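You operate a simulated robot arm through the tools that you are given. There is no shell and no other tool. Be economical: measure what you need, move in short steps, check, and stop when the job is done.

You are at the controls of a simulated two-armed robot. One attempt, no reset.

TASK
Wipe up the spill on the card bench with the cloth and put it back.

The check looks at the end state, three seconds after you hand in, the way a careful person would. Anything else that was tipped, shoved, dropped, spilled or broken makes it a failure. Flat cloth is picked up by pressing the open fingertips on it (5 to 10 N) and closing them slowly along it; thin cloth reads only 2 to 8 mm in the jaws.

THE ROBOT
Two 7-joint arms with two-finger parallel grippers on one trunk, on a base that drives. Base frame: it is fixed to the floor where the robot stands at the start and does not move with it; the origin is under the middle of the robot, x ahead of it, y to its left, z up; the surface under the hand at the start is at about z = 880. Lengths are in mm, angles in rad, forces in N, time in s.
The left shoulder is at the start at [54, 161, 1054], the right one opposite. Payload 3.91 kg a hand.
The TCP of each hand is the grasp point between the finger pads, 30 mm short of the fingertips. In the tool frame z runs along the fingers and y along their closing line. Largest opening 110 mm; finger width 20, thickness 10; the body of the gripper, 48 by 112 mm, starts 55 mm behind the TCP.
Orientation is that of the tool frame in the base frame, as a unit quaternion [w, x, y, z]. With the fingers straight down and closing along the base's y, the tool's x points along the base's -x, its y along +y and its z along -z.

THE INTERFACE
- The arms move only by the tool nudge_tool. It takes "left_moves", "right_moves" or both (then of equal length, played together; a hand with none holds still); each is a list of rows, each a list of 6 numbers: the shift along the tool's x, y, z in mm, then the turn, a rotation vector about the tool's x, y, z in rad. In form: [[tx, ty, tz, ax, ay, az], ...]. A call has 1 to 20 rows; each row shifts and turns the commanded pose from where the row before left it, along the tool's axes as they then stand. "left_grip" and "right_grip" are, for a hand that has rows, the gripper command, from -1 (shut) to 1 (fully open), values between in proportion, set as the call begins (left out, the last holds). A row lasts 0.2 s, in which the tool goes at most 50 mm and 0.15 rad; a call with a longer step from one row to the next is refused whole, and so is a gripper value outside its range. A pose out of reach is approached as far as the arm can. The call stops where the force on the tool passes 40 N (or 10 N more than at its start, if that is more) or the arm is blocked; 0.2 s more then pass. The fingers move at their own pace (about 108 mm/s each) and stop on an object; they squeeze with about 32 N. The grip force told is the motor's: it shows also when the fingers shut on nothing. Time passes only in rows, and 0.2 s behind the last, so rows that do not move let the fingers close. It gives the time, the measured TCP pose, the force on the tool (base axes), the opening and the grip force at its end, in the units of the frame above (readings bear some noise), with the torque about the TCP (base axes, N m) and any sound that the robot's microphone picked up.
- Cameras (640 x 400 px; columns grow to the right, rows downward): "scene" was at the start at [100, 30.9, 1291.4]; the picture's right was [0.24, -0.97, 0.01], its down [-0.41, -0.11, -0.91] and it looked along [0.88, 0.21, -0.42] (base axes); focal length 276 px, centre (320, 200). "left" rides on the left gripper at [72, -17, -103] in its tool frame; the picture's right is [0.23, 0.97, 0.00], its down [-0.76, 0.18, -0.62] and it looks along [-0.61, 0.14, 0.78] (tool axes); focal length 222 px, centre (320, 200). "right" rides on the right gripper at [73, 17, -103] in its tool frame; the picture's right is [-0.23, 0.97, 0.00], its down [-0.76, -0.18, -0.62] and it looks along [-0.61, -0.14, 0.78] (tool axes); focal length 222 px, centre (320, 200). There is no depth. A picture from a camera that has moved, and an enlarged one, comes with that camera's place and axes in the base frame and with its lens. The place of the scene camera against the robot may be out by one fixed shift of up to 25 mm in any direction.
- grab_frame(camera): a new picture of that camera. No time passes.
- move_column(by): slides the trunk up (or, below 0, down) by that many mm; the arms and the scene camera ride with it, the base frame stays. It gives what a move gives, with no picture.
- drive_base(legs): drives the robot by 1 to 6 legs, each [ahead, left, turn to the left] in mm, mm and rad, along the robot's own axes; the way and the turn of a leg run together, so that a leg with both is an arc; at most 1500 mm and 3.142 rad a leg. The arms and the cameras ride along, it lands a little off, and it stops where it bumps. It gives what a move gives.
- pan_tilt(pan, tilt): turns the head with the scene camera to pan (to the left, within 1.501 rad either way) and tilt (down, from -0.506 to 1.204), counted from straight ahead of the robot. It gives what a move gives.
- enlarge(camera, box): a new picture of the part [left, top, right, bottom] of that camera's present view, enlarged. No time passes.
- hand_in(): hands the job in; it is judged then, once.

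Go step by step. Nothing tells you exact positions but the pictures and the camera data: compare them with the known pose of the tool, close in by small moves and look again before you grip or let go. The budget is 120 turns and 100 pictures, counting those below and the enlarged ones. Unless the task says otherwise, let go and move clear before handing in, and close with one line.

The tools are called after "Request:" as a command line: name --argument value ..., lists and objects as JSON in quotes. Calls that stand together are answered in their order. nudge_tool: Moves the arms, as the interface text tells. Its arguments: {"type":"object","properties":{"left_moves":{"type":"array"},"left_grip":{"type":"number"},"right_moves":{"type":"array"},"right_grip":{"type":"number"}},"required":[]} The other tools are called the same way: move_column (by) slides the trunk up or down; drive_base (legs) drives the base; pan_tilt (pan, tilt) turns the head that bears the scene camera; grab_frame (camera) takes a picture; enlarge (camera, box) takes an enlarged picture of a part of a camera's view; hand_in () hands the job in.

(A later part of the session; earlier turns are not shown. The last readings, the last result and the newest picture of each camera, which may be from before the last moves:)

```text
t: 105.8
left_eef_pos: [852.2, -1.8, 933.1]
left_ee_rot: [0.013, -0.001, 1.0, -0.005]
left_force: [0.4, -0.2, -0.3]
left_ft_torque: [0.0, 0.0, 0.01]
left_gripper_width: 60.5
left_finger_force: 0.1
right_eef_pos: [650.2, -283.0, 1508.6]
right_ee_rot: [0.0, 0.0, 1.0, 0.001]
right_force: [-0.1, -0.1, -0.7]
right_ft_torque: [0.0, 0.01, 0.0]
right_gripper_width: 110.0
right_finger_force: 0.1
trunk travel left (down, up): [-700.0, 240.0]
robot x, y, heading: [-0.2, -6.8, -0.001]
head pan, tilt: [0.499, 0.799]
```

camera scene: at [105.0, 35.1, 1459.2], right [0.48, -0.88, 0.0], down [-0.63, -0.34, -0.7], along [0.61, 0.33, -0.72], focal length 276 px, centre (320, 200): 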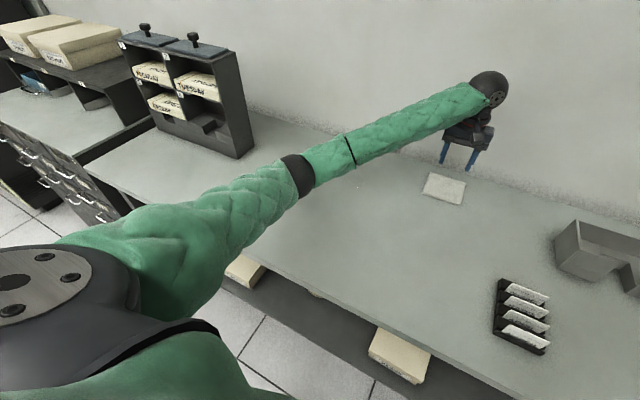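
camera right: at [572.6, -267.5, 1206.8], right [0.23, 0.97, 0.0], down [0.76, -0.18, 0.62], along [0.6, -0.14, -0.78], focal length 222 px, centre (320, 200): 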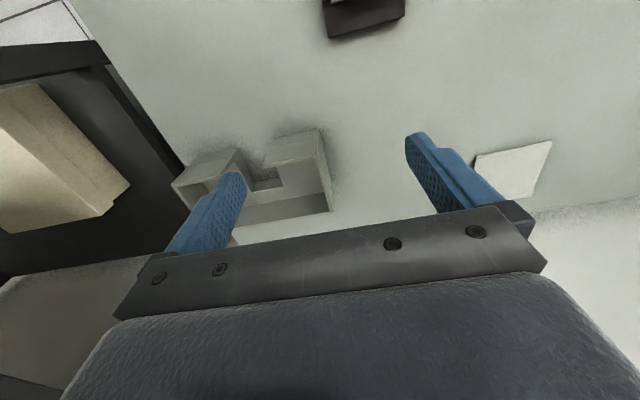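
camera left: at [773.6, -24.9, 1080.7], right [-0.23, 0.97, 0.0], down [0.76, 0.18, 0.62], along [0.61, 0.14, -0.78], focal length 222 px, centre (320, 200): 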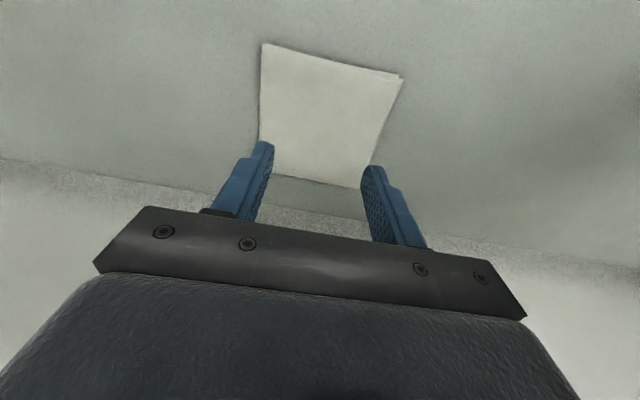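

The elbow is still bearing on the bench as the hand lowers. I'll lift a little, raise the trunk another 180 mm, and try again.

Request:
nudge_tool --left_moves '[[0, 0, -20, 0, 0, 0], [0, 0, -20, 0, 0, 0], [0, 0, 0, 0, 0, 0]]'

Request:
move_column --by 180

Request:
nudge_tool --left_moves '[[0, 0, 25, 0, 0, 0], [0, 0, 25, 0, 0, 0], [0, 0, 25, 0, 0, 0], [0, 0, 25, 0, 0, 0], [0, 0, 25, 0, 0, 0], [0, 0, 25, 0, 0, 0], [0, 0, 0, 0, 0, 0]]'

Request:
grab_frame --camera "scene"

```text
t: 106.6
left_eef_pos: [839.0, -0.8, 964.4]
left_ee_rot: [0.009, -0.001, 1.0, -0.006]
left_force: [-0.2, -0.5, -0.9]
left_ft_torque: [-0.04, 0.02, 0.01]
left_gripper_width: 60.6
left_finger_force: 0.0
right_eef_pos: [642.4, -280.7, 1511.5]
right_ee_rot: [0.003, 0.0, 1.0, 0.0]
right_force: [0.1, 0.2, -0.5]
right_ft_torque: [-0.03, 0.01, -0.02]
right_gripper_width: 110.0
right_finger_force: 0.0
trunk travel left (down, up): [-700.0, 240.0]
robot x, y, heading: [0.1, -2.6, 0.002]
head pan, tilt: [0.499, 0.799]
```

```text
t: 108.6
left_eef_pos: [845.0, -6.8, 1130.5]
left_ee_rot: [0.001, 0.001, 1.0, -0.007]
left_force: [0.7, 0.6, 0.2]
left_ft_torque: [-0.01, -0.03, -0.01]
left_gripper_width: 60.5
left_finger_force: 0.0
right_eef_pos: [656.5, -283.9, 1683.2]
right_ee_rot: [-0.001, -0.001, 1.0, 0.001]
right_force: [-0.1, -0.5, 0.7]
right_ft_torque: [0.01, -0.02, -0.04]
right_gripper_width: 109.9
right_finger_force: 0.1
trunk travel left (down, up): [-880.0, 60.0]
robot x, y, heading: [-1.0, -4.7, 0.001]
head pan, tilt: [0.499, 0.799]
```

```text
t: 110.2
left_eef_pos: [845.4, -8.6, 980.9]
left_ee_rot: [0.001, 0.002, 1.0, -0.006]
left_force: [0.1, 0.5, 0.1]
left_ft_torque: [-0.01, 0.01, 0.02]
left_gripper_width: 60.5
left_finger_force: 0.1
right_eef_pos: [657.7, -284.2, 1684.4]
right_ee_rot: [-0.001, 0.0, 1.0, 0.001]
right_force: [-0.2, 0.5, 0.4]
right_ft_torque: [0.02, 0.01, 0.0]
right_gripper_width: 109.8
right_finger_force: 0.0
trunk travel left (down, up): [-880.0, 60.0]
robot x, y, heading: [-0.9, -3.8, 0.002]
head pan, tilt: [0.499, 0.799]
```

```text
35 pictures are left
camera scene: at [105.2, 35.2, 1639.2], right [0.48, -0.88, 0.0], down [-0.63, -0.34, -0.7], along [0.61, 0.33, -0.72], focal length 276 px, centre (320, 200)
```

scene: 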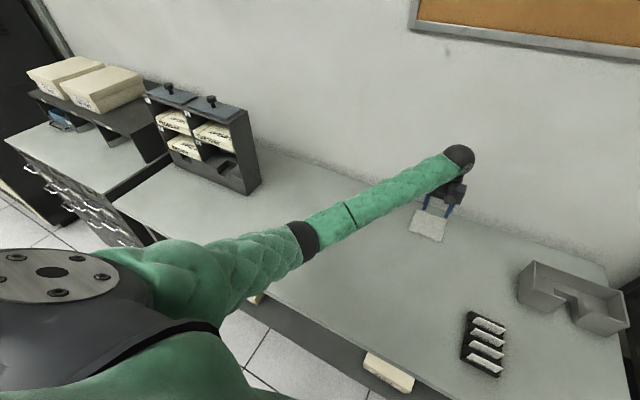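

The arm tracks cleanly now. I'll lower to the cloth in small steps.

Request:
nudge_tool --left_moves '[[0, 0, 25, 0, 0, 0], [0, 0, 25, 0, 0, 0], [0, 0, 6, 0, 0, 0], [0, 0, 0, 0, 0, 0]]'

Request:
nudge_tool --left_moves '[[0, 0, 4, 0, 0, 0], [0, 0, 0, 0, 0, 0]]'

Request:
nudge_tool --left_moves '[[0, 0, 3, 0, 0, 0], [0, 0, 0, 0, 0, 0]]'

```text
t: 111.2
left_eef_pos: [846.9, -9.0, 926.4]
left_ee_rot: [0.001, 0.002, 1.0, -0.008]
left_force: [0.4, 0.6, 0.5]
left_ft_torque: [-0.02, 0.0, 0.05]
left_gripper_width: 60.2
left_finger_force: 0.0
right_eef_pos: [656.3, -284.8, 1683.7]
right_ee_rot: [-0.002, 0.0, 1.0, 0.001]
right_force: [-0.7, 0.2, -0.3]
right_ft_torque: [0.03, -0.03, -0.03]
right_gripper_width: 110.2
right_finger_force: 0.1
trunk travel left (down, up): [-880.0, 60.0]
robot x, y, heading: [1.3, -9.4, -0.001]
head pan, tilt: [0.499, 0.799]
```

```text
t: 111.8
left_eef_pos: [846.6, -10.1, 920.9]
left_ee_rot: [0.0, 0.002, 1.0, -0.007]
left_force: [-0.6, -0.9, -0.3]
left_ft_torque: [0.0, 0.01, 0.02]
left_gripper_width: 60.5
left_finger_force: 0.0
right_eef_pos: [656.6, -283.2, 1683.4]
right_ee_rot: [-0.001, 0.0, 1.0, 0.001]
right_force: [-0.5, -0.2, -0.7]
right_ft_torque: [0.02, 0.01, 0.01]
right_gripper_width: 110.2
right_finger_force: 0.0
trunk travel left (down, up): [-880.0, 60.0]
robot x, y, heading: [2.5, -0.7, 0.002]
head pan, tilt: [0.499, 0.799]
```

```text
t: 112.4
left_eef_pos: [847.7, -9.1, 918.5]
left_ee_rot: [0.001, 0.002, 1.0, -0.007]
left_force: [-1.4, 0.1, -0.6]
left_ft_torque: [0.03, -0.02, 0.03]
left_gripper_width: 60.6
left_finger_force: 0.1
right_eef_pos: [655.5, -284.3, 1683.2]
right_ee_rot: [-0.002, 0.0, 1.0, 0.001]
right_force: [0.6, 0.8, 0.1]
right_ft_torque: [0.04, 0.0, -0.02]
right_gripper_width: 110.1
right_finger_force: 0.0
trunk travel left (down, up): [-880.0, 60.0]
robot x, y, heading: [0.5, -5.8, -0.001]
head pan, tilt: [0.499, 0.799]
```

Tracking is good and there's still no contact at 918. I'll continue.

Request:
nudge_tool --left_moves '[[0, 0, 2.5, 0, 0, 0], [0, 0, 0, 0, 0, 0]]'

Request:
nudge_tool --left_moves '[[0, 0, 2, 0, 0, 0], [0, 0, 0, 0, 0, 0]]'

Request:
nudge_tool --left_moves '[[0, 0, 1.5, 0, 0, 0], [0, 0, 0, 0, 0, 0]]'

Request:
enlarge --camera "left" --box '[200, 0, 440, 200]'

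```text
t: 113.0
left_eef_pos: [847.0, -9.8, 915.9]
left_ee_rot: [0.001, 0.002, 1.0, -0.007]
left_force: [-0.1, 0.3, -0.2]
left_ft_torque: [-0.04, -0.02, 0.01]
left_gripper_width: 60.7
left_finger_force: 0.1
right_eef_pos: [655.8, -283.4, 1685.0]
right_ee_rot: [-0.001, 0.0, 1.0, 0.0]
right_force: [-0.2, 0.3, -0.1]
right_ft_torque: [0.01, 0.0, 0.0]
right_gripper_width: 109.8
right_finger_force: 0.1
trunk travel left (down, up): [-880.0, 60.0]
robot x, y, heading: [1.8, -7.6, -0.001]
head pan, tilt: [0.499, 0.799]
```

```text
t: 113.6
left_eef_pos: [846.9, -8.9, 914.4]
left_ee_rot: [0.001, 0.001, 1.0, -0.008]
left_force: [0.4, -0.7, -0.2]
left_ft_torque: [-0.01, -0.01, 0.06]
left_gripper_width: 60.4
left_finger_force: 0.0
right_eef_pos: [656.6, -284.6, 1683.2]
right_ee_rot: [-0.001, 0.001, 1.0, 0.002]
right_force: [0.1, -0.1, -0.3]
right_ft_torque: [-0.02, 0.0, 0.0]
right_gripper_width: 110.0
right_finger_force: 0.0
trunk travel left (down, up): [-880.0, 60.0]
robot x, y, heading: [0.6, -2.0, -0.004]
head pan, tilt: [0.499, 0.799]
```

```text
t: 114.2
left_eef_pos: [846.8, -9.8, 913.0]
left_ee_rot: [0.001, 0.002, 1.0, -0.007]
left_force: [-0.3, 0.0, 3.8]
left_ft_torque: [0.15, -0.03, -0.03]
left_gripper_width: 60.6
left_finger_force: 0.3
right_eef_pos: [655.2, -284.2, 1684.2]
right_ee_rot: [-0.001, 0.0, 1.0, 0.001]
right_force: [-0.9, -0.3, 0.2]
right_ft_torque: [-0.02, -0.02, -0.04]
right_gripper_width: 109.9
right_finger_force: 0.1
trunk travel left (down, up): [-880.0, 60.0]
robot x, y, heading: [2.1, -5.3, 0.003]
head pan, tilt: [0.499, 0.799]
```

```text
2.00 times, centred on (320, 100) of left
camera zoom: at [773.7, -25.4, 1015.9], right [-0.22, 0.97, -0.01], down [0.76, 0.18, 0.62], along [0.61, 0.13, -0.78], focal length 444 px, centre (320, 400)
```

zoom: 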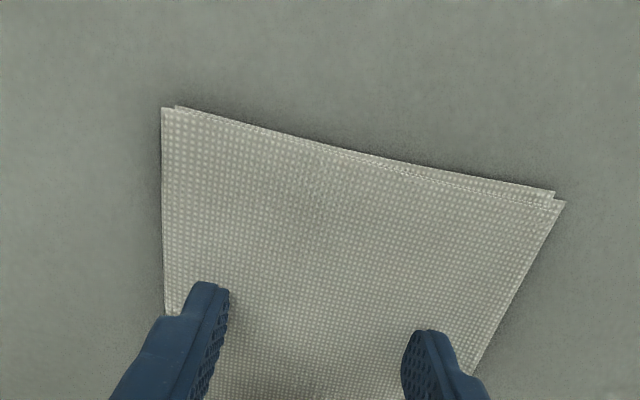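

Contact: about 4 N on the thin folded cloth. I'll press slightly more and close the fingers in steps.

Request:
nudge_tool --left_moves '[[0, 0, 1, 0, 0, 0], [0, 0, 0, 0, 0, 0]]'

Request:
nudge_tool --left_moves '[[0, 0, 0, 0, 0, 0], [0, 0, 0, 0, 0, 0]]' --left_grip -0.1

Request:
nudge_tool --left_moves '[[0, 0, 0, 0, 0, 0], [0, 0, 0, 0, 0, 0]]' --left_grip -0.3

Request:
enlarge --camera "left" --box '[200, 0, 440, 200]'

```text
t: 114.8
left_eef_pos: [847.4, -8.9, 912.4]
left_ee_rot: [0.002, 0.002, 1.0, -0.008]
left_force: [1.5, -0.1, 10.6]
left_ft_torque: [0.43, -0.06, -0.1]
left_gripper_width: 60.5
left_finger_force: 0.0
right_eef_pos: [655.7, -284.7, 1684.6]
right_ee_rot: [-0.001, 0.0, 1.0, 0.001]
right_force: [0.6, 0.0, 0.4]
right_ft_torque: [0.01, -0.01, 0.02]
right_gripper_width: 109.9
right_finger_force: 0.1
trunk travel left (down, up): [-880.0, 60.0]
robot x, y, heading: [0.1, 0.7, -0.001]
head pan, tilt: [0.499, 0.799]
```

```text
t: 115.4
left_eef_pos: [845.4, -9.6, 912.4]
left_ee_rot: [0.002, 0.002, 1.0, -0.007]
left_force: [0.4, -1.6, 11.3]
left_ft_torque: [0.34, -0.03, -0.04]
left_gripper_width: 48.6
left_finger_force: 0.0
right_eef_pos: [654.1, -284.4, 1684.9]
right_ee_rot: [-0.001, 0.001, 1.0, 0.001]
right_force: [-0.2, -0.7, 0.4]
right_ft_torque: [0.04, -0.02, -0.02]
right_gripper_width: 110.1
right_finger_force: 0.1
trunk travel left (down, up): [-880.0, 60.0]
robot x, y, heading: [0.5, -6.9, 0.001]
head pan, tilt: [0.499, 0.799]
```

```text
t: 116.0
left_eef_pos: [846.5, -8.3, 913.5]
left_ee_rot: [0.002, 0.002, 1.0, -0.007]
left_force: [0.0, -1.5, 14.3]
left_ft_torque: [0.33, 0.04, 0.01]
left_gripper_width: 37.7
left_finger_force: 0.0
right_eef_pos: [654.8, -284.6, 1685.5]
right_ee_rot: [0.0, 0.0, 1.0, 0.001]
right_force: [0.2, 0.3, 0.6]
right_ft_torque: [0.0, 0.0, -0.02]
right_gripper_width: 109.8
right_finger_force: 0.1
trunk travel left (down, up): [-880.0, 60.0]
robot x, y, heading: [0.3, -6.3, 0.003]
head pan, tilt: [0.499, 0.799]
```

```text
2.00 times, centred on (320, 100) of left
camera zoom: at [772.8, -25.3, 1015.4], right [-0.22, 0.97, -0.01], down [0.76, 0.18, 0.62], along [0.61, 0.13, -0.78], focal length 444 px, centre (320, 400)
```

zoom: 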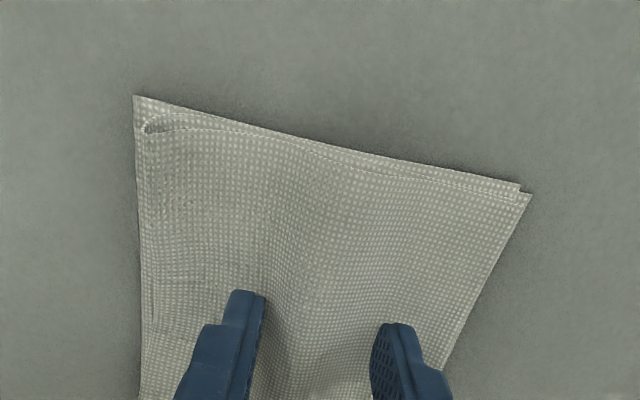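

The cloth is ridging up between the fingers. I'll ease the pressure slightly and keep closing.

Request:
nudge_tool --left_moves '[[0, 0, -0.6, 0, 0, 0], [0, 0, 0, 0, 0, 0]]' --left_grip -0.5

Request:
nudge_tool --left_moves '[[0, 0, -0.3, 0, 0, 0], [0, 0, 0, 0, 0, 0]]' --left_grip -0.7

Request:
nudge_tool --left_moves '[[0, 0, 0, 0, 0, 0], [0, 0, 0, 0, 0, 0]]' --left_grip -0.85

Request:
nudge_tool --left_moves '[[0, 0, 0, 0, 0, 0], [0, 0, 0, 0, 0, 0], [0, 0, 0, 0, 0, 0]]' --left_grip -1

Request:
enlarge --camera "left" --box '[200, 0, 440, 200]'

```text
t: 116.6
left_eef_pos: [845.9, -9.8, 912.2]
left_ee_rot: [0.001, 0.002, 1.0, -0.007]
left_force: [-0.2, -0.7, 9.6]
left_ft_torque: [0.17, 0.04, -0.03]
left_gripper_width: 26.9
left_finger_force: 0.0
right_eef_pos: [655.5, -284.7, 1685.2]
right_ee_rot: [-0.001, 0.0, 1.0, 0.0]
right_force: [0.3, 0.4, 0.2]
right_ft_torque: [0.0, -0.02, 0.01]
right_gripper_width: 110.3
right_finger_force: 0.0
trunk travel left (down, up): [-880.0, 60.0]
robot x, y, heading: [1.2, -4.8, 0.006]
head pan, tilt: [0.499, 0.799]
```

```text
t: 117.2
left_eef_pos: [846.8, -10.1, 912.1]
left_ee_rot: [0.001, 0.002, 1.0, -0.007]
left_force: [0.4, -0.9, 7.3]
left_ft_torque: [0.1, -0.04, -0.03]
left_gripper_width: 16.1
left_finger_force: 0.0
right_eef_pos: [655.9, -283.7, 1684.2]
right_ee_rot: [-0.001, 0.0, 1.0, 0.001]
right_force: [0.4, -0.4, -1.0]
right_ft_torque: [-0.01, 0.01, 0.0]
right_gripper_width: 110.0
right_finger_force: 0.0
trunk travel left (down, up): [-880.0, 60.0]
robot x, y, heading: [2.8, -4.0, -0.002]
head pan, tilt: [0.499, 0.799]
```

```text
t: 117.8
left_eef_pos: [846.2, -10.3, 912.5]
left_ee_rot: [0.001, 0.002, 1.0, -0.007]
left_force: [-0.1, -0.7, 5.9]
left_ft_torque: [0.06, -0.02, -0.01]
left_gripper_width: 9.2
left_finger_force: 1.6
right_eef_pos: [656.4, -284.0, 1685.0]
right_ee_rot: [-0.001, -0.001, 1.0, 0.001]
right_force: [-1.0, -0.4, -0.4]
right_ft_torque: [-0.01, 0.01, 0.01]
right_gripper_width: 110.2
right_finger_force: 0.0
trunk travel left (down, up): [-880.0, 60.0]
robot x, y, heading: [-1.7, -3.1, 0.006]
head pan, tilt: [0.499, 0.799]
```

```text
t: 118.6
left_eef_pos: [845.4, -8.5, 912.7]
left_ee_rot: [0.001, 0.001, 1.0, -0.006]
left_force: [-1.5, 1.4, 6.8]
left_ft_torque: [0.07, 0.03, 0.03]
left_gripper_width: 6.6
left_finger_force: 32.3
right_eef_pos: [655.8, -283.4, 1684.4]
right_ee_rot: [-0.001, 0.0, 1.0, 0.0]
right_force: [0.1, -0.5, 0.1]
right_ft_torque: [0.01, -0.05, 0.0]
right_gripper_width: 109.8
right_finger_force: 0.0
trunk travel left (down, up): [-880.0, 60.0]
robot x, y, heading: [1.7, -5.7, -0.003]
head pan, tilt: [0.499, 0.799]
```

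```text
2.00 times, centred on (320, 100) of left
camera zoom: at [773.1, -25.4, 1015.5], right [-0.22, 0.97, -0.01], down [0.76, 0.18, 0.62], along [0.61, 0.13, -0.78], focal length 444 px, centre (320, 400)
```

zoom: 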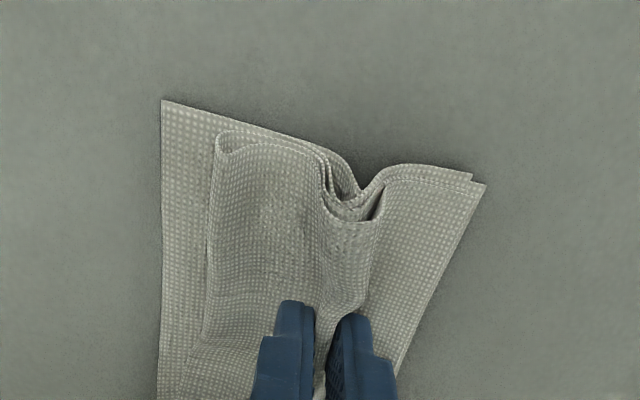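

Gripped (6.6 mm, 32 N). I'll ease up 2 mm and slide the folded cloth along the bench toward the spill so it keeps its fold, going halfway first.

Request:
nudge_tool --left_moves '[[0, 0, -2, 0, 0, 0], [5, 12, 0, 0, 0, 0], [5, 12, 0, 0, 0, 0], [5, 12, 0, 0, 0, 0], [5, 12, 0, 0, 0, 0], [5, 12, 0, 0, 0, 0], [5, 12, 0, 0, 0, 0], [5, 12, 0, 0, 0, 0], [5, 12, 0, 0, 0, 0], [5, 12, 0, 0, 0, 0], [0, 0, 0, 0, 0, 0]]'

Request:
grab_frame --camera "left"

Request:
grab_frame --camera "scene"

```text
t: 121.0
left_eef_pos: [801.9, 98.0, 914.0]
left_ee_rot: [0.001, 0.002, 1.0, -0.007]
left_force: [0.2, 0.2, 0.9]
left_ft_torque: [0.0, 0.03, -0.02]
left_gripper_width: 6.3
left_finger_force: 32.2
right_eef_pos: [657.0, -284.9, 1683.3]
right_ee_rot: [-0.002, 0.001, 1.0, 0.001]
right_force: [0.4, 0.2, 0.5]
right_ft_torque: [0.03, 0.0, 0.01]
right_gripper_width: 109.8
right_finger_force: 0.1
trunk travel left (down, up): [-880.0, 60.0]
robot x, y, heading: [1.4, -3.7, -0.0]
head pan, tilt: [0.499, 0.799]
```

```text
31 pictures are left
camera left: at [729.1, 82.9, 1017.0], right [-0.22, 0.97, -0.01], down [0.76, 0.18, 0.62], along [0.61, 0.13, -0.78], focal length 222 px, centre (320, 200)
```

left: 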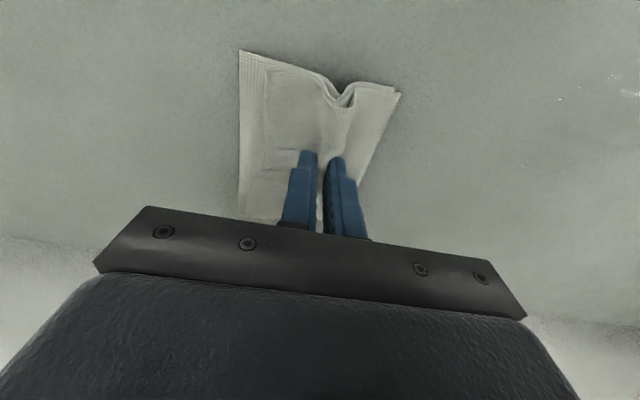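

```text
30 pictures are left
camera scene: at [105.5, 34.7, 1639.1], right [0.48, -0.88, 0.0], down [-0.63, -0.34, -0.7], along [0.61, 0.33, -0.72], focal length 276 px, centre (320, 200)
```

scene: 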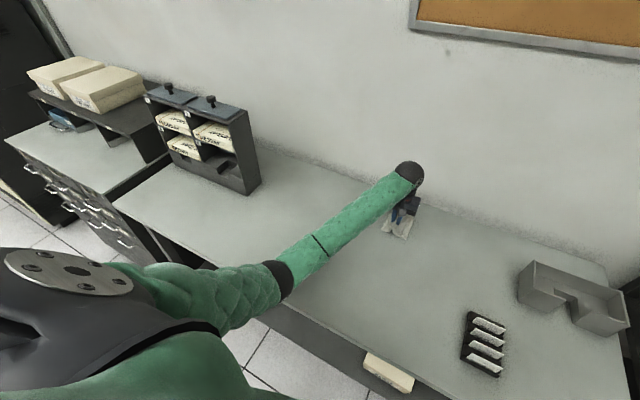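

The cloth slides along whole. Glints show at the right of the wrist view, probably the spill, so I'll enlarge there.

Request:
enlarge --camera "left" --box '[420, 20, 640, 180]'

```text
2.50 times, centred on (530, 100) of left
camera zoom: at [729.1, 82.9, 1017.0], right [-0.22, 0.97, -0.01], down [0.76, 0.18, 0.62], along [0.61, 0.13, -0.78], focal length 555 px, centre (-205, 450)
```

zoom: 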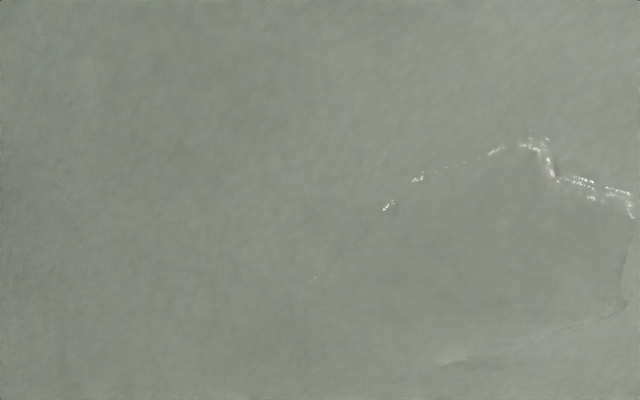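

The puddle spans about x 715–770, y 215–300. I'll line the cloth up at x 742, press lightly and push through the puddle.

Request:
nudge_tool --left_moves '[[15, 12, 0, 0, 0, 0], [15, 12, 0, 0, 0, 0], [15, 12, 0, 0, 0, 0], [15, 12, 0, 0, 0, 0], [0, 0, 1.2, 0, 0, 0], [0, 0, 0, 0, 0, 0]]'

Request:
nudge_tool --left_moves '[[0, 12, 0.3, 0, 0, 0], [0, 12, 0, 0, 0, 0], [0, 12, 0, 0, 0, 0], [0, 12, 0, 0, 0, 0], [0, 12, 0, 0, 0, 0], [0, 12, 0, 0, 0, 0], [0, 0, 0, 0, 0, 0]]'

Request:
grab_frame --camera "left"

```text
t: 122.4
left_eef_pos: [741.2, 146.5, 913.1]
left_ee_rot: [0.002, 0.002, 1.0, -0.008]
left_force: [2.0, -0.2, 9.3]
left_ft_torque: [0.06, -0.01, -0.02]
left_gripper_width: 6.4
left_finger_force: 32.0
right_eef_pos: [656.8, -283.2, 1684.3]
right_ee_rot: [0.0, 0.001, 1.0, 0.001]
right_force: [-0.6, 0.0, 0.8]
right_ft_torque: [0.02, 0.01, 0.02]
right_gripper_width: 110.1
right_finger_force: 0.0
trunk travel left (down, up): [-880.0, 60.0]
robot x, y, heading: [5.6, -3.5, 0.003]
head pan, tilt: [0.499, 0.799]
```

```text
t: 124.2
left_eef_pos: [741.7, 218.0, 912.4]
left_ee_rot: [0.004, 0.004, 1.0, -0.008]
left_force: [-6.0, -5.7, 23.7]
left_ft_torque: [0.09, 0.25, 0.07]
left_gripper_width: 6.4
left_finger_force: 32.4
right_eef_pos: [655.3, -283.2, 1684.4]
right_ee_rot: [-0.001, 0.001, 1.0, 0.001]
right_force: [-0.3, -0.2, -0.5]
right_ft_torque: [0.02, -0.01, 0.03]
right_gripper_width: 109.8
right_finger_force: 0.1
trunk travel left (down, up): [-880.0, 60.0]
robot x, y, heading: [2.0, -6.0, -0.001]
head pan, tilt: [0.499, 0.799]
stopped in row 7 (left hand): the force on the tool passed its limit at 41 N (the readings are from after the stop); the commanded pose is now the measured one
```

```text
28 pictures are left
camera left: at [669.0, 202.7, 1014.7], right [-0.22, 0.97, -0.02], down [0.76, 0.18, 0.63], along [0.61, 0.13, -0.78], focal length 222 px, centre (320, 200)
```

left: 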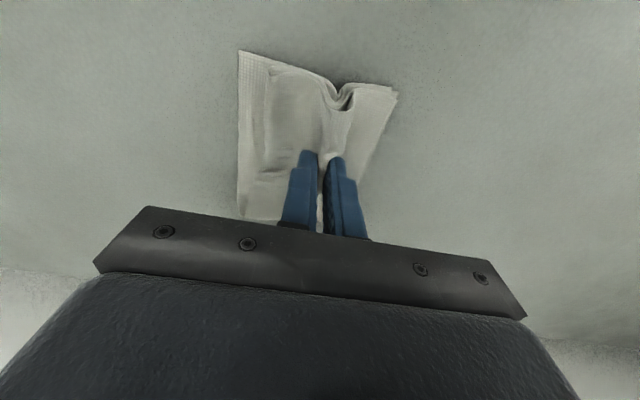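

The pressure built up to the limit, so I'll ease 1.5 mm and continue in shorter strokes, watching the force.

Request:
nudge_tool --left_moves '[[0, 0, -1.5, 0, 0, 0], [0, 0, 0, 0, 0, 0]]'

Request:
nudge_tool --left_moves '[[0, 10, -0.3, 0, 0, 0], [0, 10, -0.3, 0, 0, 0], [0, 10, -0.3, 0, 0, 0], [0, 10, -0.3, 0, 0, 0], [0, 0, 0, 0, 0, 0]]'

Request:
enlarge --camera "left" --box '[200, 0, 560, 225]'

```text
t: 124.8
left_eef_pos: [743.4, 219.4, 912.6]
left_ee_rot: [0.002, 0.003, 1.0, -0.008]
left_force: [1.6, -3.6, 11.7]
left_ft_torque: [0.03, -0.04, -0.01]
left_gripper_width: 6.3
left_finger_force: 32.3
right_eef_pos: [654.6, -284.4, 1685.2]
right_ee_rot: [-0.002, 0.002, 1.0, 0.001]
right_force: [-0.4, 0.6, 0.5]
right_ft_torque: [-0.02, -0.01, 0.0]
right_gripper_width: 110.2
right_finger_force: 0.1
trunk travel left (down, up): [-880.0, 60.0]
robot x, y, heading: [-0.3, -1.5, 0.0]
head pan, tilt: [0.499, 0.799]
```

```text
t: 126.0
left_eef_pos: [742.4, 259.1, 913.2]
left_ee_rot: [0.001, 0.003, 1.0, -0.007]
left_force: [0.3, -1.2, 5.1]
left_ft_torque: [0.03, 0.01, 0.03]
left_gripper_width: 6.3
left_finger_force: 32.0
right_eef_pos: [655.1, -285.0, 1684.3]
right_ee_rot: [-0.001, 0.0, 1.0, 0.001]
right_force: [0.6, -0.6, 0.5]
right_ft_torque: [0.01, 0.0, 0.0]
right_gripper_width: 110.0
right_finger_force: 0.0
trunk travel left (down, up): [-880.0, 60.0]
robot x, y, heading: [-0.8, -3.9, -0.003]
head pan, tilt: [0.499, 0.799]
```

```text
1.78 times, centred on (380, 112) of left
camera zoom: at [669.4, 243.2, 1015.4], right [-0.22, 0.97, -0.01], down [0.76, 0.18, 0.62], along [0.61, 0.13, -0.78], focal length 395 px, centre (213, 356)
```

zoom: 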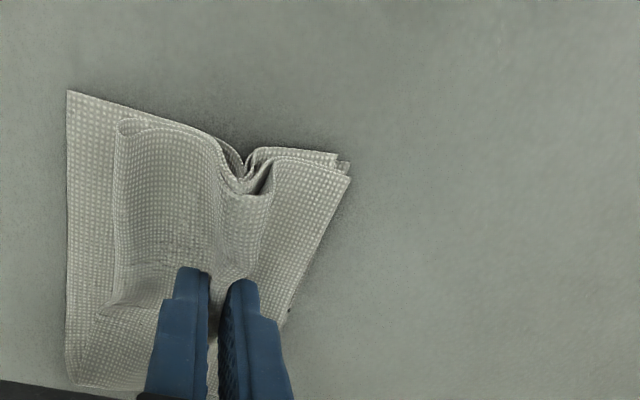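

The force is right at 5 N. I'll sweep on past the puddle's far edge, then back over it with x offsets.

Request:
nudge_tool --left_moves '[[0, 10, -0.1, 0, 0, 0], [0, 10, -0.1, 0, 0, 0], [0, 10, -0.1, 0, 0, 0], [0, 10, -0.1, 0, 0, 0], [0, 10, 0, 0, 0, 0], [0, 10, 0, 0, 0, 0], [0, 0, 0, 0, 0, 0]]'

Request:
nudge_tool --left_moves '[[10, 0, 0, 0, 0, 0], [10, -5, 0, 0, 0, 0], [0, -12, 0, 0, 0, 0], [0, -12, 0, 0, 0, 0], [0, -12, 0, 0, 0, 0], [0, -12, 0, 0, 0, 0], [0, 0, 0, 0, 0, 0]]'

Request:
nudge_tool --left_moves '[[0, -12, 0, 0, 0, 0], [0, -12, 0, 0, 0, 0], [0, -12, 0, 0, 0, 0], [0, -12, 0, 0, 0, 0], [0, -12, 0, 0, 0, 0], [0, 0, 0, 0, 0, 0]]'

Request:
enlarge --camera "left" --box '[400, 20, 640, 180]'

```text
t: 127.6
left_eef_pos: [742.0, 318.0, 911.6]
left_ee_rot: [0.003, 0.003, 1.0, -0.008]
left_force: [0.6, -2.3, 10.7]
left_ft_torque: [-0.02, -0.01, 0.05]
left_gripper_width: 6.2
left_finger_force: 31.6
right_eef_pos: [657.0, -285.4, 1684.1]
right_ee_rot: [-0.002, 0.001, 1.0, 0.001]
right_force: [-0.3, 0.0, 0.6]
right_ft_torque: [-0.01, 0.01, -0.03]
right_gripper_width: 110.0
right_finger_force: 0.0
trunk travel left (down, up): [-880.0, 60.0]
robot x, y, heading: [4.7, -7.0, -0.001]
head pan, tilt: [0.499, 0.799]
```

```text
t: 129.2
left_eef_pos: [721.3, 266.6, 911.5]
left_ee_rot: [0.002, 0.003, 1.0, -0.009]
left_force: [-0.2, 1.2, 3.4]
left_ft_torque: [0.04, 0.02, 0.02]
left_gripper_width: 6.4
left_finger_force: 31.9
right_eef_pos: [653.9, -285.7, 1684.3]
right_ee_rot: [-0.001, 0.001, 1.0, 0.001]
right_force: [-0.3, 0.3, 0.3]
right_ft_torque: [0.02, 0.0, 0.01]
right_gripper_width: 109.9
right_finger_force: 0.1
trunk travel left (down, up): [-880.0, 60.0]
robot x, y, heading: [-0.2, -3.9, 0.003]
head pan, tilt: [0.499, 0.799]
```

```text
t: 130.6
left_eef_pos: [722.3, 205.6, 912.2]
left_ee_rot: [0.001, 0.002, 1.0, -0.008]
left_force: [0.2, 0.4, 0.9]
left_ft_torque: [0.02, 0.02, 0.0]
left_gripper_width: 6.7
left_finger_force: 32.2
right_eef_pos: [656.6, -284.5, 1683.5]
right_ee_rot: [0.0, 0.0, 1.0, 0.001]
right_force: [0.2, -0.4, 0.4]
right_ft_torque: [-0.01, -0.01, -0.01]
right_gripper_width: 109.9
right_finger_force: 0.0
trunk travel left (down, up): [-880.0, 60.0]
robot x, y, heading: [-1.2, -4.1, -0.003]
head pan, tilt: [0.499, 0.799]
```

```text
2.50 times, centred on (520, 100) of left
camera zoom: at [649.5, 191.2, 1015.8], right [-0.22, 0.97, -0.02], down [0.76, 0.18, 0.62], along [0.61, 0.13, -0.78], focal length 555 px, centre (-180, 450)
```

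zoom: 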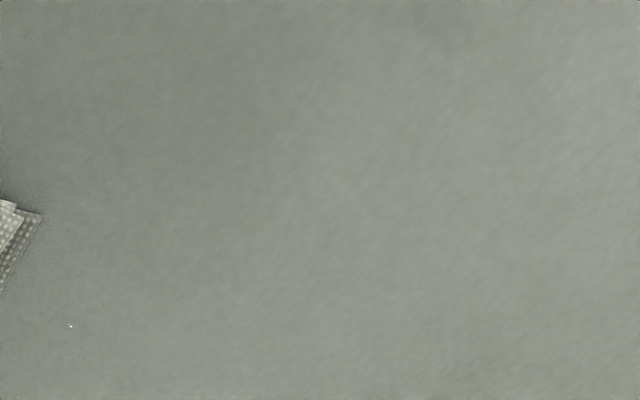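

Nearly clear; one tiny glint remains near (699, 267). I'll do two more strokes, at x 715 and x 755.

Request:
nudge_tool --left_moves '[[8, 10, 0.6, 0, 0, 0], [0, 12, 0, 0, 0, 0], [0, 12, -0.1, 0, 0, 0], [0, 12, -0.1, 0, 0, 0], [0, 12, -0.1, 0, 0, 0], [0, 12, -0.1, 0, 0, 0], [0, 12, 0, 0, 0, 0], [0, 12, 0, 0, 0, 0], [0, 12, 0, 0, 0, 0], [0, 0, 0, 0, 0, 0]]'

Request:
nudge_tool --left_moves '[[-15, 0, 0, 0, 0, 0], [-15, 0, 0, 0, 0, 0], [-14, -5, 0, 0, 0, 0], [0, -12, 0, 0, 0, 0], [0, -12, 0, 0, 0, 0], [0, -12, 0, 0, 0, 0], [0, 0, 0, 0, 0, 0]]'

Request:
nudge_tool --left_moves '[[0, -12, 0.3, 0, 0, 0], [0, -12, 0, 0, 0, 0], [0, -12, 0, 0, 0, 0], [0, -12, 0, 0, 0, 0], [0, -12, 0, 0, 0, 0], [0, -12, 0, 0, 0, 0], [0, 0, 0, 0, 0, 0]]'

```text
t: 132.8
left_eef_pos: [714.0, 312.5, 913.0]
left_ee_rot: [0.001, 0.003, 1.0, -0.008]
left_force: [-1.0, -3.7, 11.8]
left_ft_torque: [-0.01, 0.02, 0.01]
left_gripper_width: 6.5
left_finger_force: 32.0
right_eef_pos: [654.8, -286.3, 1684.9]
right_ee_rot: [0.0, 0.001, 1.0, 0.001]
right_force: [0.5, -0.1, 0.0]
right_ft_torque: [0.01, -0.02, 0.0]
right_gripper_width: 110.1
right_finger_force: 0.0
trunk travel left (down, up): [-880.0, 60.0]
robot x, y, heading: [1.2, -5.8, 0.0]
head pan, tilt: [0.499, 0.799]
```

```text
t: 134.4
left_eef_pos: [759.0, 269.6, 912.4]
left_ee_rot: [0.002, 0.003, 1.0, -0.008]
left_force: [-0.9, 1.7, 2.8]
left_ft_torque: [0.09, -0.05, 0.0]
left_gripper_width: 6.5
left_finger_force: 31.7
right_eef_pos: [655.6, -284.2, 1684.0]
right_ee_rot: [-0.002, 0.0, 1.0, 0.001]
right_force: [-0.6, 0.3, 0.1]
right_ft_torque: [-0.03, -0.01, 0.01]
right_gripper_width: 110.2
right_finger_force: 0.1
trunk travel left (down, up): [-880.0, 60.0]
robot x, y, heading: [-1.3, -1.1, -0.0]
head pan, tilt: [0.499, 0.799]
```

```text
t: 136.0
left_eef_pos: [758.8, 197.6, 912.5]
left_ee_rot: [0.002, 0.003, 1.0, -0.008]
left_force: [-0.8, 0.6, 1.3]
left_ft_torque: [0.03, -0.02, 0.01]
left_gripper_width: 6.4
left_finger_force: 31.7
right_eef_pos: [656.2, -284.3, 1682.7]
right_ee_rot: [-0.001, 0.001, 1.0, 0.001]
right_force: [0.1, -0.7, 0.0]
right_ft_torque: [0.03, 0.02, 0.04]
right_gripper_width: 110.3
right_finger_force: 0.2
trunk travel left (down, up): [-880.0, 60.0]
robot x, y, heading: [0.8, -5.0, -0.001]
head pan, tilt: [0.499, 0.799]
```

Now I'll slide back to (802, 98), where the glints showed before, and recheck from the same viewpoint.

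Request:
nudge_tool --left_moves '[[-5, -12, -0.5, 0, 0, 0], [-5, -12, 0, 0, 0, 0], [-5, -12, 0, 0, 0, 0], [-5, -12, 0, 0, 0, 0], [-5, -12, 0, 0, 0, 0], [-6, -13, 0, 0, 0, 0], [-6, -13, 0, 0, 0, 0], [-6, -13, 0, 0, 0, 0], [0, 0, 0, 0, 0, 0]]'

Request:
enlarge --camera "left" --box '[420, 20, 640, 180]'

Request:
grab_frame --camera "left"

```text
t: 138.0
left_eef_pos: [800.2, 99.4, 915.6]
left_ee_rot: [0.001, 0.003, 1.0, -0.008]
left_force: [0.2, 0.6, 0.0]
left_ft_torque: [-0.02, 0.02, 0.0]
left_gripper_width: 6.4
left_finger_force: 32.3
right_eef_pos: [656.3, -284.2, 1683.1]
right_ee_rot: [-0.001, 0.0, 1.0, 0.001]
right_force: [-0.5, -1.0, 0.8]
right_ft_torque: [0.01, -0.02, -0.01]
right_gripper_width: 110.2
right_finger_force: 0.1
trunk travel left (down, up): [-880.0, 60.0]
robot x, y, heading: [1.0, -4.3, -0.002]
head pan, tilt: [0.499, 0.799]
```

```text
2.50 times, centred on (530, 100) of left
camera zoom: at [727.4, 84.1, 1018.3], right [-0.22, 0.97, -0.02], down [0.76, 0.18, 0.62], along [0.61, 0.13, -0.78], focal length 555 px, centre (-205, 450)
```

zoom: 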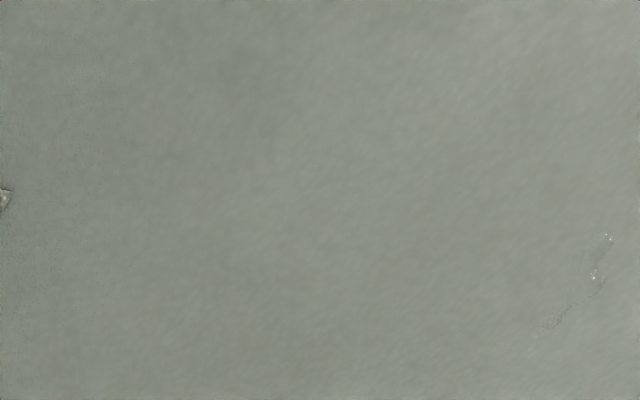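

```text
24 pictures are left
camera left: at [727.4, 84.1, 1018.3], right [-0.22, 0.97, -0.02], down [0.76, 0.18, 0.62], along [0.61, 0.13, -0.78], focal length 222 px, centre (320, 200)
```

left: 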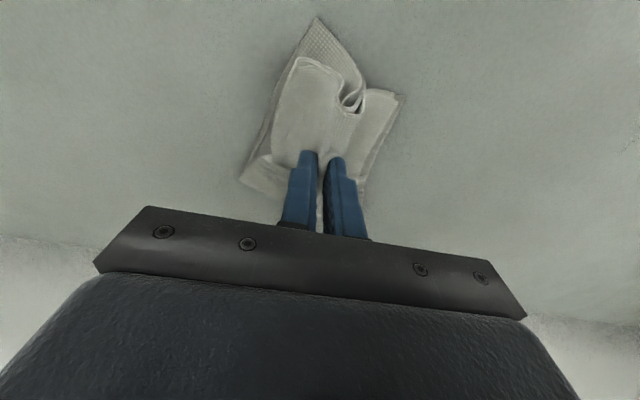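

Most is gone; a thin crescent remains around x 728–750, y 278–290. I'll go back for a closer look at its extent and re-wipe there.

Request:
nudge_tool --left_moves '[[8, 14, 0, 0, 0, 0], [8, 14, 0, 0, 0, 0], [8, 14, 0, 0, 0, 0], [8, 14, 0, 0, 0, 0], [8, 14, 0, 0, 0, 0], [0, 10, 0, 0, 0, 0], [0, 0, 0, 0, 0, 0]]'

Request:
enlarge --camera "left" --box '[380, 20, 640, 200]'

```text
t: 139.6
left_eef_pos: [761.4, 179.4, 915.5]
left_ee_rot: [0.001, 0.003, 1.0, -0.008]
left_force: [0.2, 0.3, 0.6]
left_ft_torque: [-0.05, 0.01, -0.02]
left_gripper_width: 6.6
left_finger_force: 31.7
right_eef_pos: [656.2, -285.2, 1683.6]
right_ee_rot: [-0.001, 0.0, 1.0, 0.001]
right_force: [-0.5, -0.8, -0.3]
right_ft_torque: [0.04, 0.03, 0.02]
right_gripper_width: 110.2
right_finger_force: 0.1
trunk travel left (down, up): [-880.0, 60.0]
robot x, y, heading: [-4.0, -3.9, 0.006]
head pan, tilt: [0.499, 0.799]
```

```text
2.22 times, centred on (510, 110) of left
camera zoom: at [687.5, 164.1, 1017.5], right [-0.22, 0.97, -0.02], down [0.76, 0.18, 0.62], along [0.61, 0.13, -0.78], focal length 494 px, centre (-102, 400)
```

zoom: 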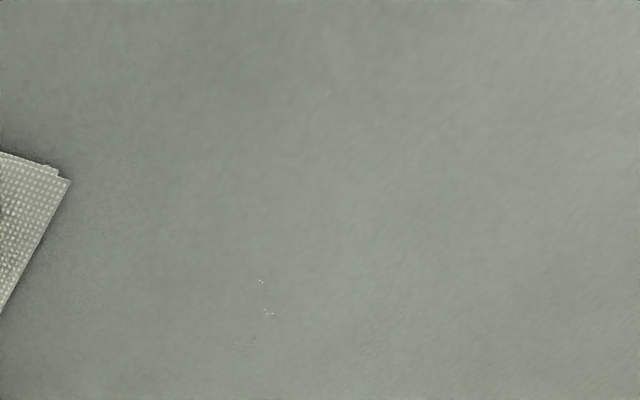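

The residue is only at x 726–750, y 278–290. I'll press the cloth right on it and scrub in x and y.

Request:
nudge_tool --left_moves '[[7, 14, 0.5, 0, 0, 0], [7, 14, 0.5, 0, 0, 0], [7, 14, 0.3, 0, 0, 0], [0, 14, 0.3, 0, 0, 0], [0, 14, 0, 0, 0, 0], [0, 14, 0, 0, 0, 0], [0, 14, 0, 0, 0, 0], [0, 0, 0, 0, 0, 0]]'

Request:
nudge_tool --left_moves '[[10, 6, 0.3, 0, 0, 0], [10, 6, 0, 0, 0, 0], [0, 10, 0, 0, 0, 0], [-10, 0, 0, 0, 0, 0], [-10, 0, 0, 0, 0, 0], [-10, 0, 0, 0, 0, 0], [-10, 0, 0, 0, 0, 0], [0, 0, 0, 0, 0, 0]]'

Request:
nudge_tool --left_moves '[[10, -4, 0, 0, 0, 0], [10, -4, 0, 0, 0, 0], [10, -4, 0, 0, 0, 0], [10, -4, 0, 0, 0, 0], [-10, -5, 0, 0, 0, 0], [-10, -5, 0, 0, 0, 0], [-10, -5, 0, 0, 0, 0], [0, 0, 0, 0, 0, 0]]'

Request:
nudge_tool --left_moves '[[3, 10, 0, 0, 0, 0], [3, 10, 0, 0, 0, 0], [3, 10, 0, 0, 0, 0], [3, 10, 0, 0, 0, 0], [0, 10, 0, 0, 0, 0], [0, 10, 0, 0, 0, 0], [0, -10, 0, 0, 0, 0], [0, -10, 0, 0, 0, 0], [0, -12, 0, 0, 0, 0], [0, -12, 0, 0, 0, 0], [0, -12, 0, 0, 0, 0], [0, 0, 0, 0, 0, 0]]'

```text
t: 141.4
left_eef_pos: [742.2, 277.3, 911.9]
left_ee_rot: [0.003, 0.002, 1.0, -0.007]
left_force: [0.0, -5.5, 19.0]
left_ft_torque: [-0.11, 0.0, 0.02]
left_gripper_width: 6.7
left_finger_force: 32.3
right_eef_pos: [655.1, -285.8, 1684.3]
right_ee_rot: [-0.001, 0.001, 1.0, 0.001]
right_force: [-0.4, 0.2, 0.6]
right_ft_torque: [-0.03, -0.02, 0.01]
right_gripper_width: 110.0
right_finger_force: 0.1
trunk travel left (down, up): [-880.0, 60.0]
robot x, y, heading: [1.6, -3.2, -0.005]
head pan, tilt: [0.499, 0.799]
```

```text
t: 143.2
left_eef_pos: [759.5, 300.0, 912.2]
left_ee_rot: [0.003, 0.002, 1.0, -0.008]
left_force: [-6.6, 1.1, 19.1]
left_ft_torque: [0.24, 0.16, 0.08]
left_gripper_width: 6.4
left_finger_force: 32.2
right_eef_pos: [653.4, -285.0, 1684.0]
right_ee_rot: [0.0, 0.0, 1.0, 0.002]
right_force: [-0.1, 0.3, 0.0]
right_ft_torque: [-0.02, -0.02, -0.01]
right_gripper_width: 110.0
right_finger_force: 0.0
trunk travel left (down, up): [-880.0, 60.0]
robot x, y, heading: [-2.2, -6.9, -0.007]
head pan, tilt: [0.499, 0.799]
```

```text
t: 145.0
left_eef_pos: [749.3, 267.6, 911.2]
left_ee_rot: [0.002, 0.003, 1.0, -0.008]
left_force: [-7.3, 2.0, 20.0]
left_ft_torque: [0.29, 0.21, 0.11]
left_gripper_width: 6.5
left_finger_force: 32.2
right_eef_pos: [653.0, -284.3, 1686.1]
right_ee_rot: [0.0, 0.0, 1.0, 0.001]
right_force: [0.6, 0.1, -0.2]
right_ft_torque: [0.01, 0.03, -0.03]
right_gripper_width: 109.7
right_finger_force: 0.1
trunk travel left (down, up): [-880.0, 60.0]
robot x, y, heading: [-0.5, -4.4, -0.001]
head pan, tilt: [0.499, 0.799]
```

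```text
t: 147.6
left_eef_pos: [737.2, 272.9, 911.9]
left_ee_rot: [0.002, 0.002, 1.0, -0.007]
left_force: [-1.0, 9.4, 29.4]
left_ft_torque: [0.62, 0.06, 0.03]
left_gripper_width: 6.6
left_finger_force: 32.4
right_eef_pos: [653.5, -283.9, 1685.2]
right_ee_rot: [0.0, 0.0, 1.0, 0.001]
right_force: [-0.5, 0.0, 0.7]
right_ft_torque: [0.02, 0.02, -0.03]
right_gripper_width: 110.0
right_finger_force: 0.2
trunk travel left (down, up): [-880.0, 60.0]
robot x, y, heading: [3.3, -3.6, -0.001]
head pan, tilt: [0.499, 0.799]
```

Now I'll ease up, slide back to (761, 179) and recheck.

Request:
nudge_tool --left_moves '[[0, 0, -2, 0, 0, 0], [-4, -13, 0, 0, 0, 0], [-4, -13, 0, 0, 0, 0], [-4, -13, 0, 0, 0, 0], [-4, -13, 0, 0, 0, 0], [-4, -14, 0, 0, 0, 0], [-4, -14, 0, 0, 0, 0], [0, -14, 0, 0, 0, 0], [0, 0, 0, 0, 0, 0]]'

Request:
enlarge --camera "left" --box '[380, 20, 640, 200]'

Request:
grab_frame --camera "left"

```text
t: 149.6
left_eef_pos: [764.6, 178.1, 912.9]
left_ee_rot: [0.002, 0.003, 1.0, -0.008]
left_force: [-0.5, -0.3, 0.9]
left_ft_torque: [0.0, 0.0, 0.03]
left_gripper_width: 6.4
left_finger_force: 32.0
right_eef_pos: [657.1, -284.1, 1684.5]
right_ee_rot: [-0.003, 0.001, 1.0, 0.001]
right_force: [-0.1, 1.0, 0.3]
right_ft_torque: [0.04, -0.01, 0.01]
right_gripper_width: 109.9
right_finger_force: 0.1
trunk travel left (down, up): [-880.0, 60.0]
robot x, y, heading: [2.5, -5.4, -0.003]
head pan, tilt: [0.499, 0.799]
```

```text
2.22 times, centred on (510, 110) of left
camera zoom: at [690.7, 163.2, 1016.1], right [-0.22, 0.97, -0.02], down [0.76, 0.18, 0.62], along [0.61, 0.13, -0.78], focal length 494 px, centre (-102, 400)
```

zoom: 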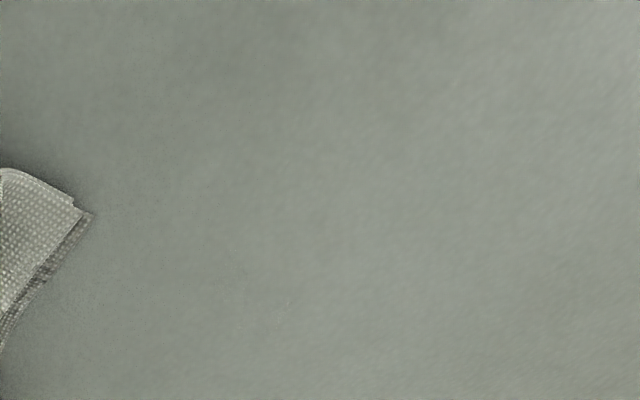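

```text
21 pictures are left
camera left: at [690.7, 163.2, 1016.1], right [-0.22, 0.97, -0.02], down [0.76, 0.18, 0.62], along [0.61, 0.13, -0.78], focal length 222 px, centre (320, 200)
```

left: 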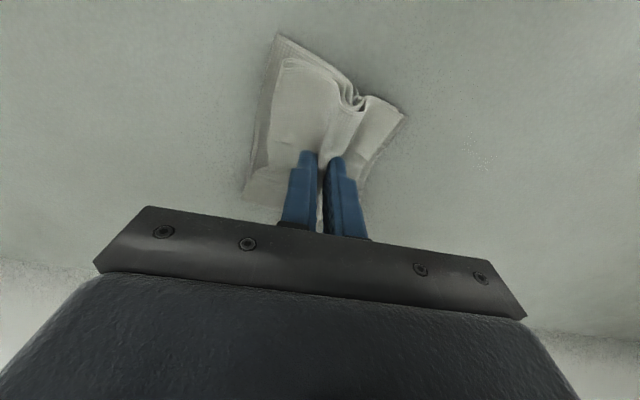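

It looks clear apart from a faint hint near (475, 165), so I'll zoom in tighter there.

Request:
enlarge --camera "left" --box '[410, 120, 530, 195]'

```text
5.33 times, centred on (470, 158) of left
camera zoom: at [690.7, 163.2, 1016.1], right [-0.22, 0.97, -0.02], down [0.76, 0.18, 0.62], along [0.61, 0.13, -0.78], focal length 1185 px, centre (-480, 427)
```

zoom: 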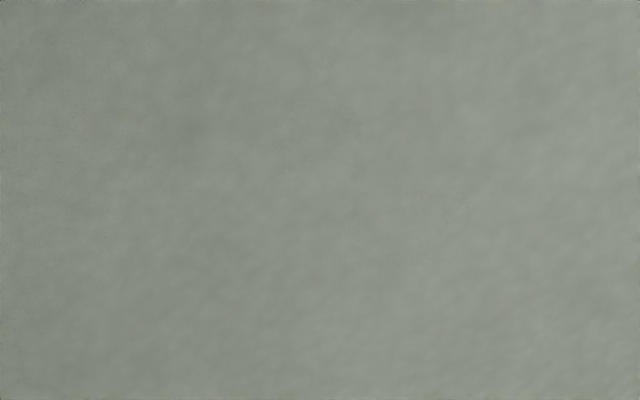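

Practically clean; I'll make one last pass over (735, 290) to be safe, then slide the cloth home.

Request:
nudge_tool --left_moves '[[8, 15, 0.3, 0, 0, 0], [8, 15, 0.3, 0, 0, 0], [8, 15, 0.2, 0, 0, 0], [0, 15, 0, 0, 0, 0], [0, 15, 0, 0, 0, 0], [0, 12, 0, 0, 0, 0], [0, 12, 0, 0, 0, 0], [0, 12, 0, 0, 0, 0], [0, 12, 0, 0, 0, 0], [0, 12, 0, 0, 0, 0], [0, 12, 0, 0, 0, 0], [0, 0, 0, 0, 0, 0]]'

Request:
nudge_tool --left_moves '[[8, -6, 0, 0, 0, 0], [8, -6, 0, 0, 0, 0], [0, -12, 0, 0, 0, 0], [-8, -12, 0, 0, 0, 0], [-8, -10, 0, 0, 0, 0], [-8, 10, 0, 0, 0, 0], [-8, 10, 0, 0, 0, 0], [0, -12, 0, 0, 0, 0], [8, -12, 0, 0, 0, 0], [0, -12, 0, 0, 0, 0], [0, 0, 0, 0, 0, 0]]'

Request:
nudge_tool --left_moves '[[0, 0, -1.5, 0, 0, 0], [0, -14, 0, 0, 0, 0], [0, -14, 0, 0, 0, 0], [-4, -14, 0, 0, 0, 0], [-4, -14, 0, 0, 0, 0], [-4, -14, 0, 0, 0, 0], [-4, -14, 0, 0, 0, 0], [-4, -14, 0, 0, 0, 0], [-4, -14, 0, 0, 0, 0], [0, 0, 0, 0, 0, 0]]'

Request:
enlarge --camera "left" --box '[340, 0, 640, 190]'

```text
t: 152.2
left_eef_pos: [739.9, 324.5, 912.6]
left_ee_rot: [0.002, 0.002, 1.0, -0.007]
left_force: [0.6, -4.8, 14.0]
left_ft_torque: [0.01, 0.0, 0.01]
left_gripper_width: 6.3
left_finger_force: 32.0
right_eef_pos: [654.5, -285.7, 1683.6]
right_ee_rot: [-0.001, 0.0, 1.0, 0.001]
right_force: [-0.1, 0.6, -0.5]
right_ft_torque: [0.01, -0.02, 0.0]
right_gripper_width: 109.9
right_finger_force: 0.1
trunk travel left (down, up): [-880.0, 60.0]
robot x, y, heading: [-0.7, -4.0, 0.0]
head pan, tilt: [0.499, 0.799]
```

```text
t: 154.6
left_eef_pos: [745.8, 264.1, 912.7]
left_ee_rot: [0.003, 0.003, 1.0, -0.008]
left_force: [-0.6, 2.4, 8.2]
left_ft_torque: [0.11, 0.07, -0.02]
left_gripper_width: 6.5
left_finger_force: 31.8
right_eef_pos: [655.7, -284.1, 1684.1]
right_ee_rot: [-0.001, 0.0, 1.0, 0.0]
right_force: [-0.3, -0.1, 0.0]
right_ft_torque: [-0.01, -0.01, 0.02]
right_gripper_width: 110.1
right_finger_force: 0.0
trunk travel left (down, up): [-880.0, 60.0]
robot x, y, heading: [0.3, -2.3, 0.0]
head pan, tilt: [0.499, 0.799]
```

```text
t: 156.8
left_eef_pos: [769.5, 150.8, 914.3]
left_ee_rot: [0.002, 0.001, 1.0, -0.008]
left_force: [-0.1, -0.1, 1.1]
left_ft_torque: [-0.04, 0.02, 0.02]
left_gripper_width: 6.2
left_finger_force: 32.0
right_eef_pos: [656.5, -285.2, 1683.7]
right_ee_rot: [-0.001, 0.0, 1.0, 0.001]
right_force: [0.2, 0.7, 1.1]
right_ft_torque: [0.05, 0.03, 0.0]
right_gripper_width: 110.0
right_finger_force: 0.0
trunk travel left (down, up): [-880.0, 60.0]
robot x, y, heading: [1.6, -3.9, 0.0]
head pan, tilt: [0.499, 0.799]
```

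```text
2.11 times, centred on (490, 95) of left
camera zoom: at [696.4, 135.3, 1017.7], right [-0.22, 0.97, -0.02], down [0.76, 0.18, 0.62], along [0.61, 0.13, -0.78], focal length 468 px, centre (-38, 421)
```

zoom: 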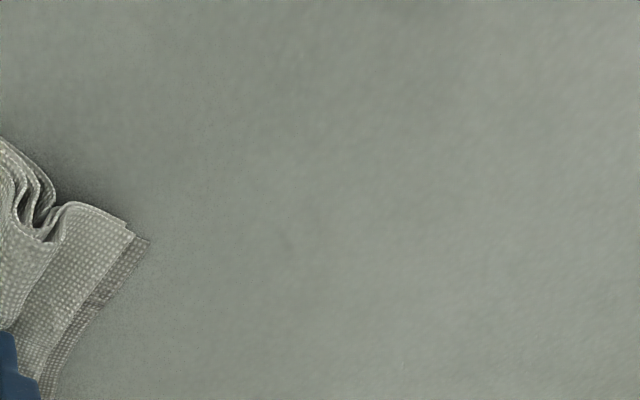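

The bench is clean. Now I'll slide the cloth back to its place, TCP to about (846, -4).

Request:
nudge_tool --left_moves '[[-6.4, -13, 0, 0, 0, 0], [-6.4, -13, 0, 0, 0, 0], [-6.4, -13, 0, 0, 0, 0], [-6.4, -13, 0, 0, 0, 0], [-6.4, -13, 0, 0, 0, 0], [-6.4, -13, 0, 0, 0, 0], [-6.4, -13, 0, 0, 0, 0], [-6.4, -13, 0, 0, 0, 0], [-6.4, -13, 0, 0, 0, 0], [-6.4, -13, 0, 0, 0, 0], [-6.4, -13, 0, 0, 0, 0], [-6.4, -13, 0, 0, 0, 0], [0, 0, 0, 0, 0, 0]]'

Request:
grab_frame --camera "left"

```text
t: 159.6
left_eef_pos: [847.5, -4.5, 917.1]
left_ee_rot: [0.002, 0.001, 1.0, -0.008]
left_force: [-0.4, 1.3, 0.4]
left_ft_torque: [-0.02, 0.0, -0.02]
left_gripper_width: 6.3
left_finger_force: 32.2
right_eef_pos: [655.9, -284.0, 1684.5]
right_ee_rot: [-0.001, 0.0, 1.0, 0.0]
right_force: [0.3, 0.1, 0.0]
right_ft_torque: [-0.01, 0.02, -0.01]
right_gripper_width: 109.9
right_finger_force: 0.1
trunk travel left (down, up): [-880.0, 60.0]
robot x, y, heading: [2.6, -4.2, 0.001]
head pan, tilt: [0.499, 0.799]
```

```text
18 pictures are left
camera left: at [774.1, -20.3, 1020.6], right [-0.22, 0.97, -0.02], down [0.76, 0.18, 0.62], along [0.61, 0.13, -0.78], focal length 222 px, centre (320, 200)
```

left: 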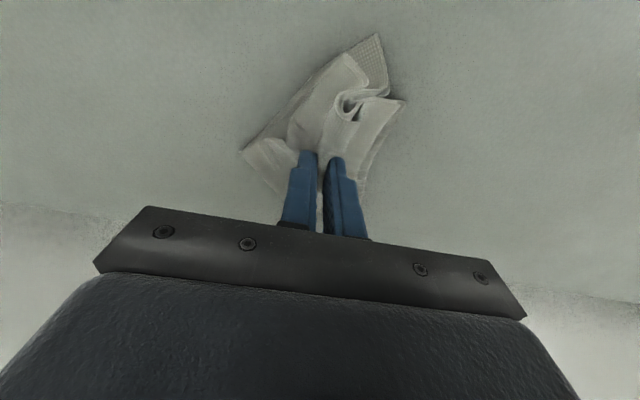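

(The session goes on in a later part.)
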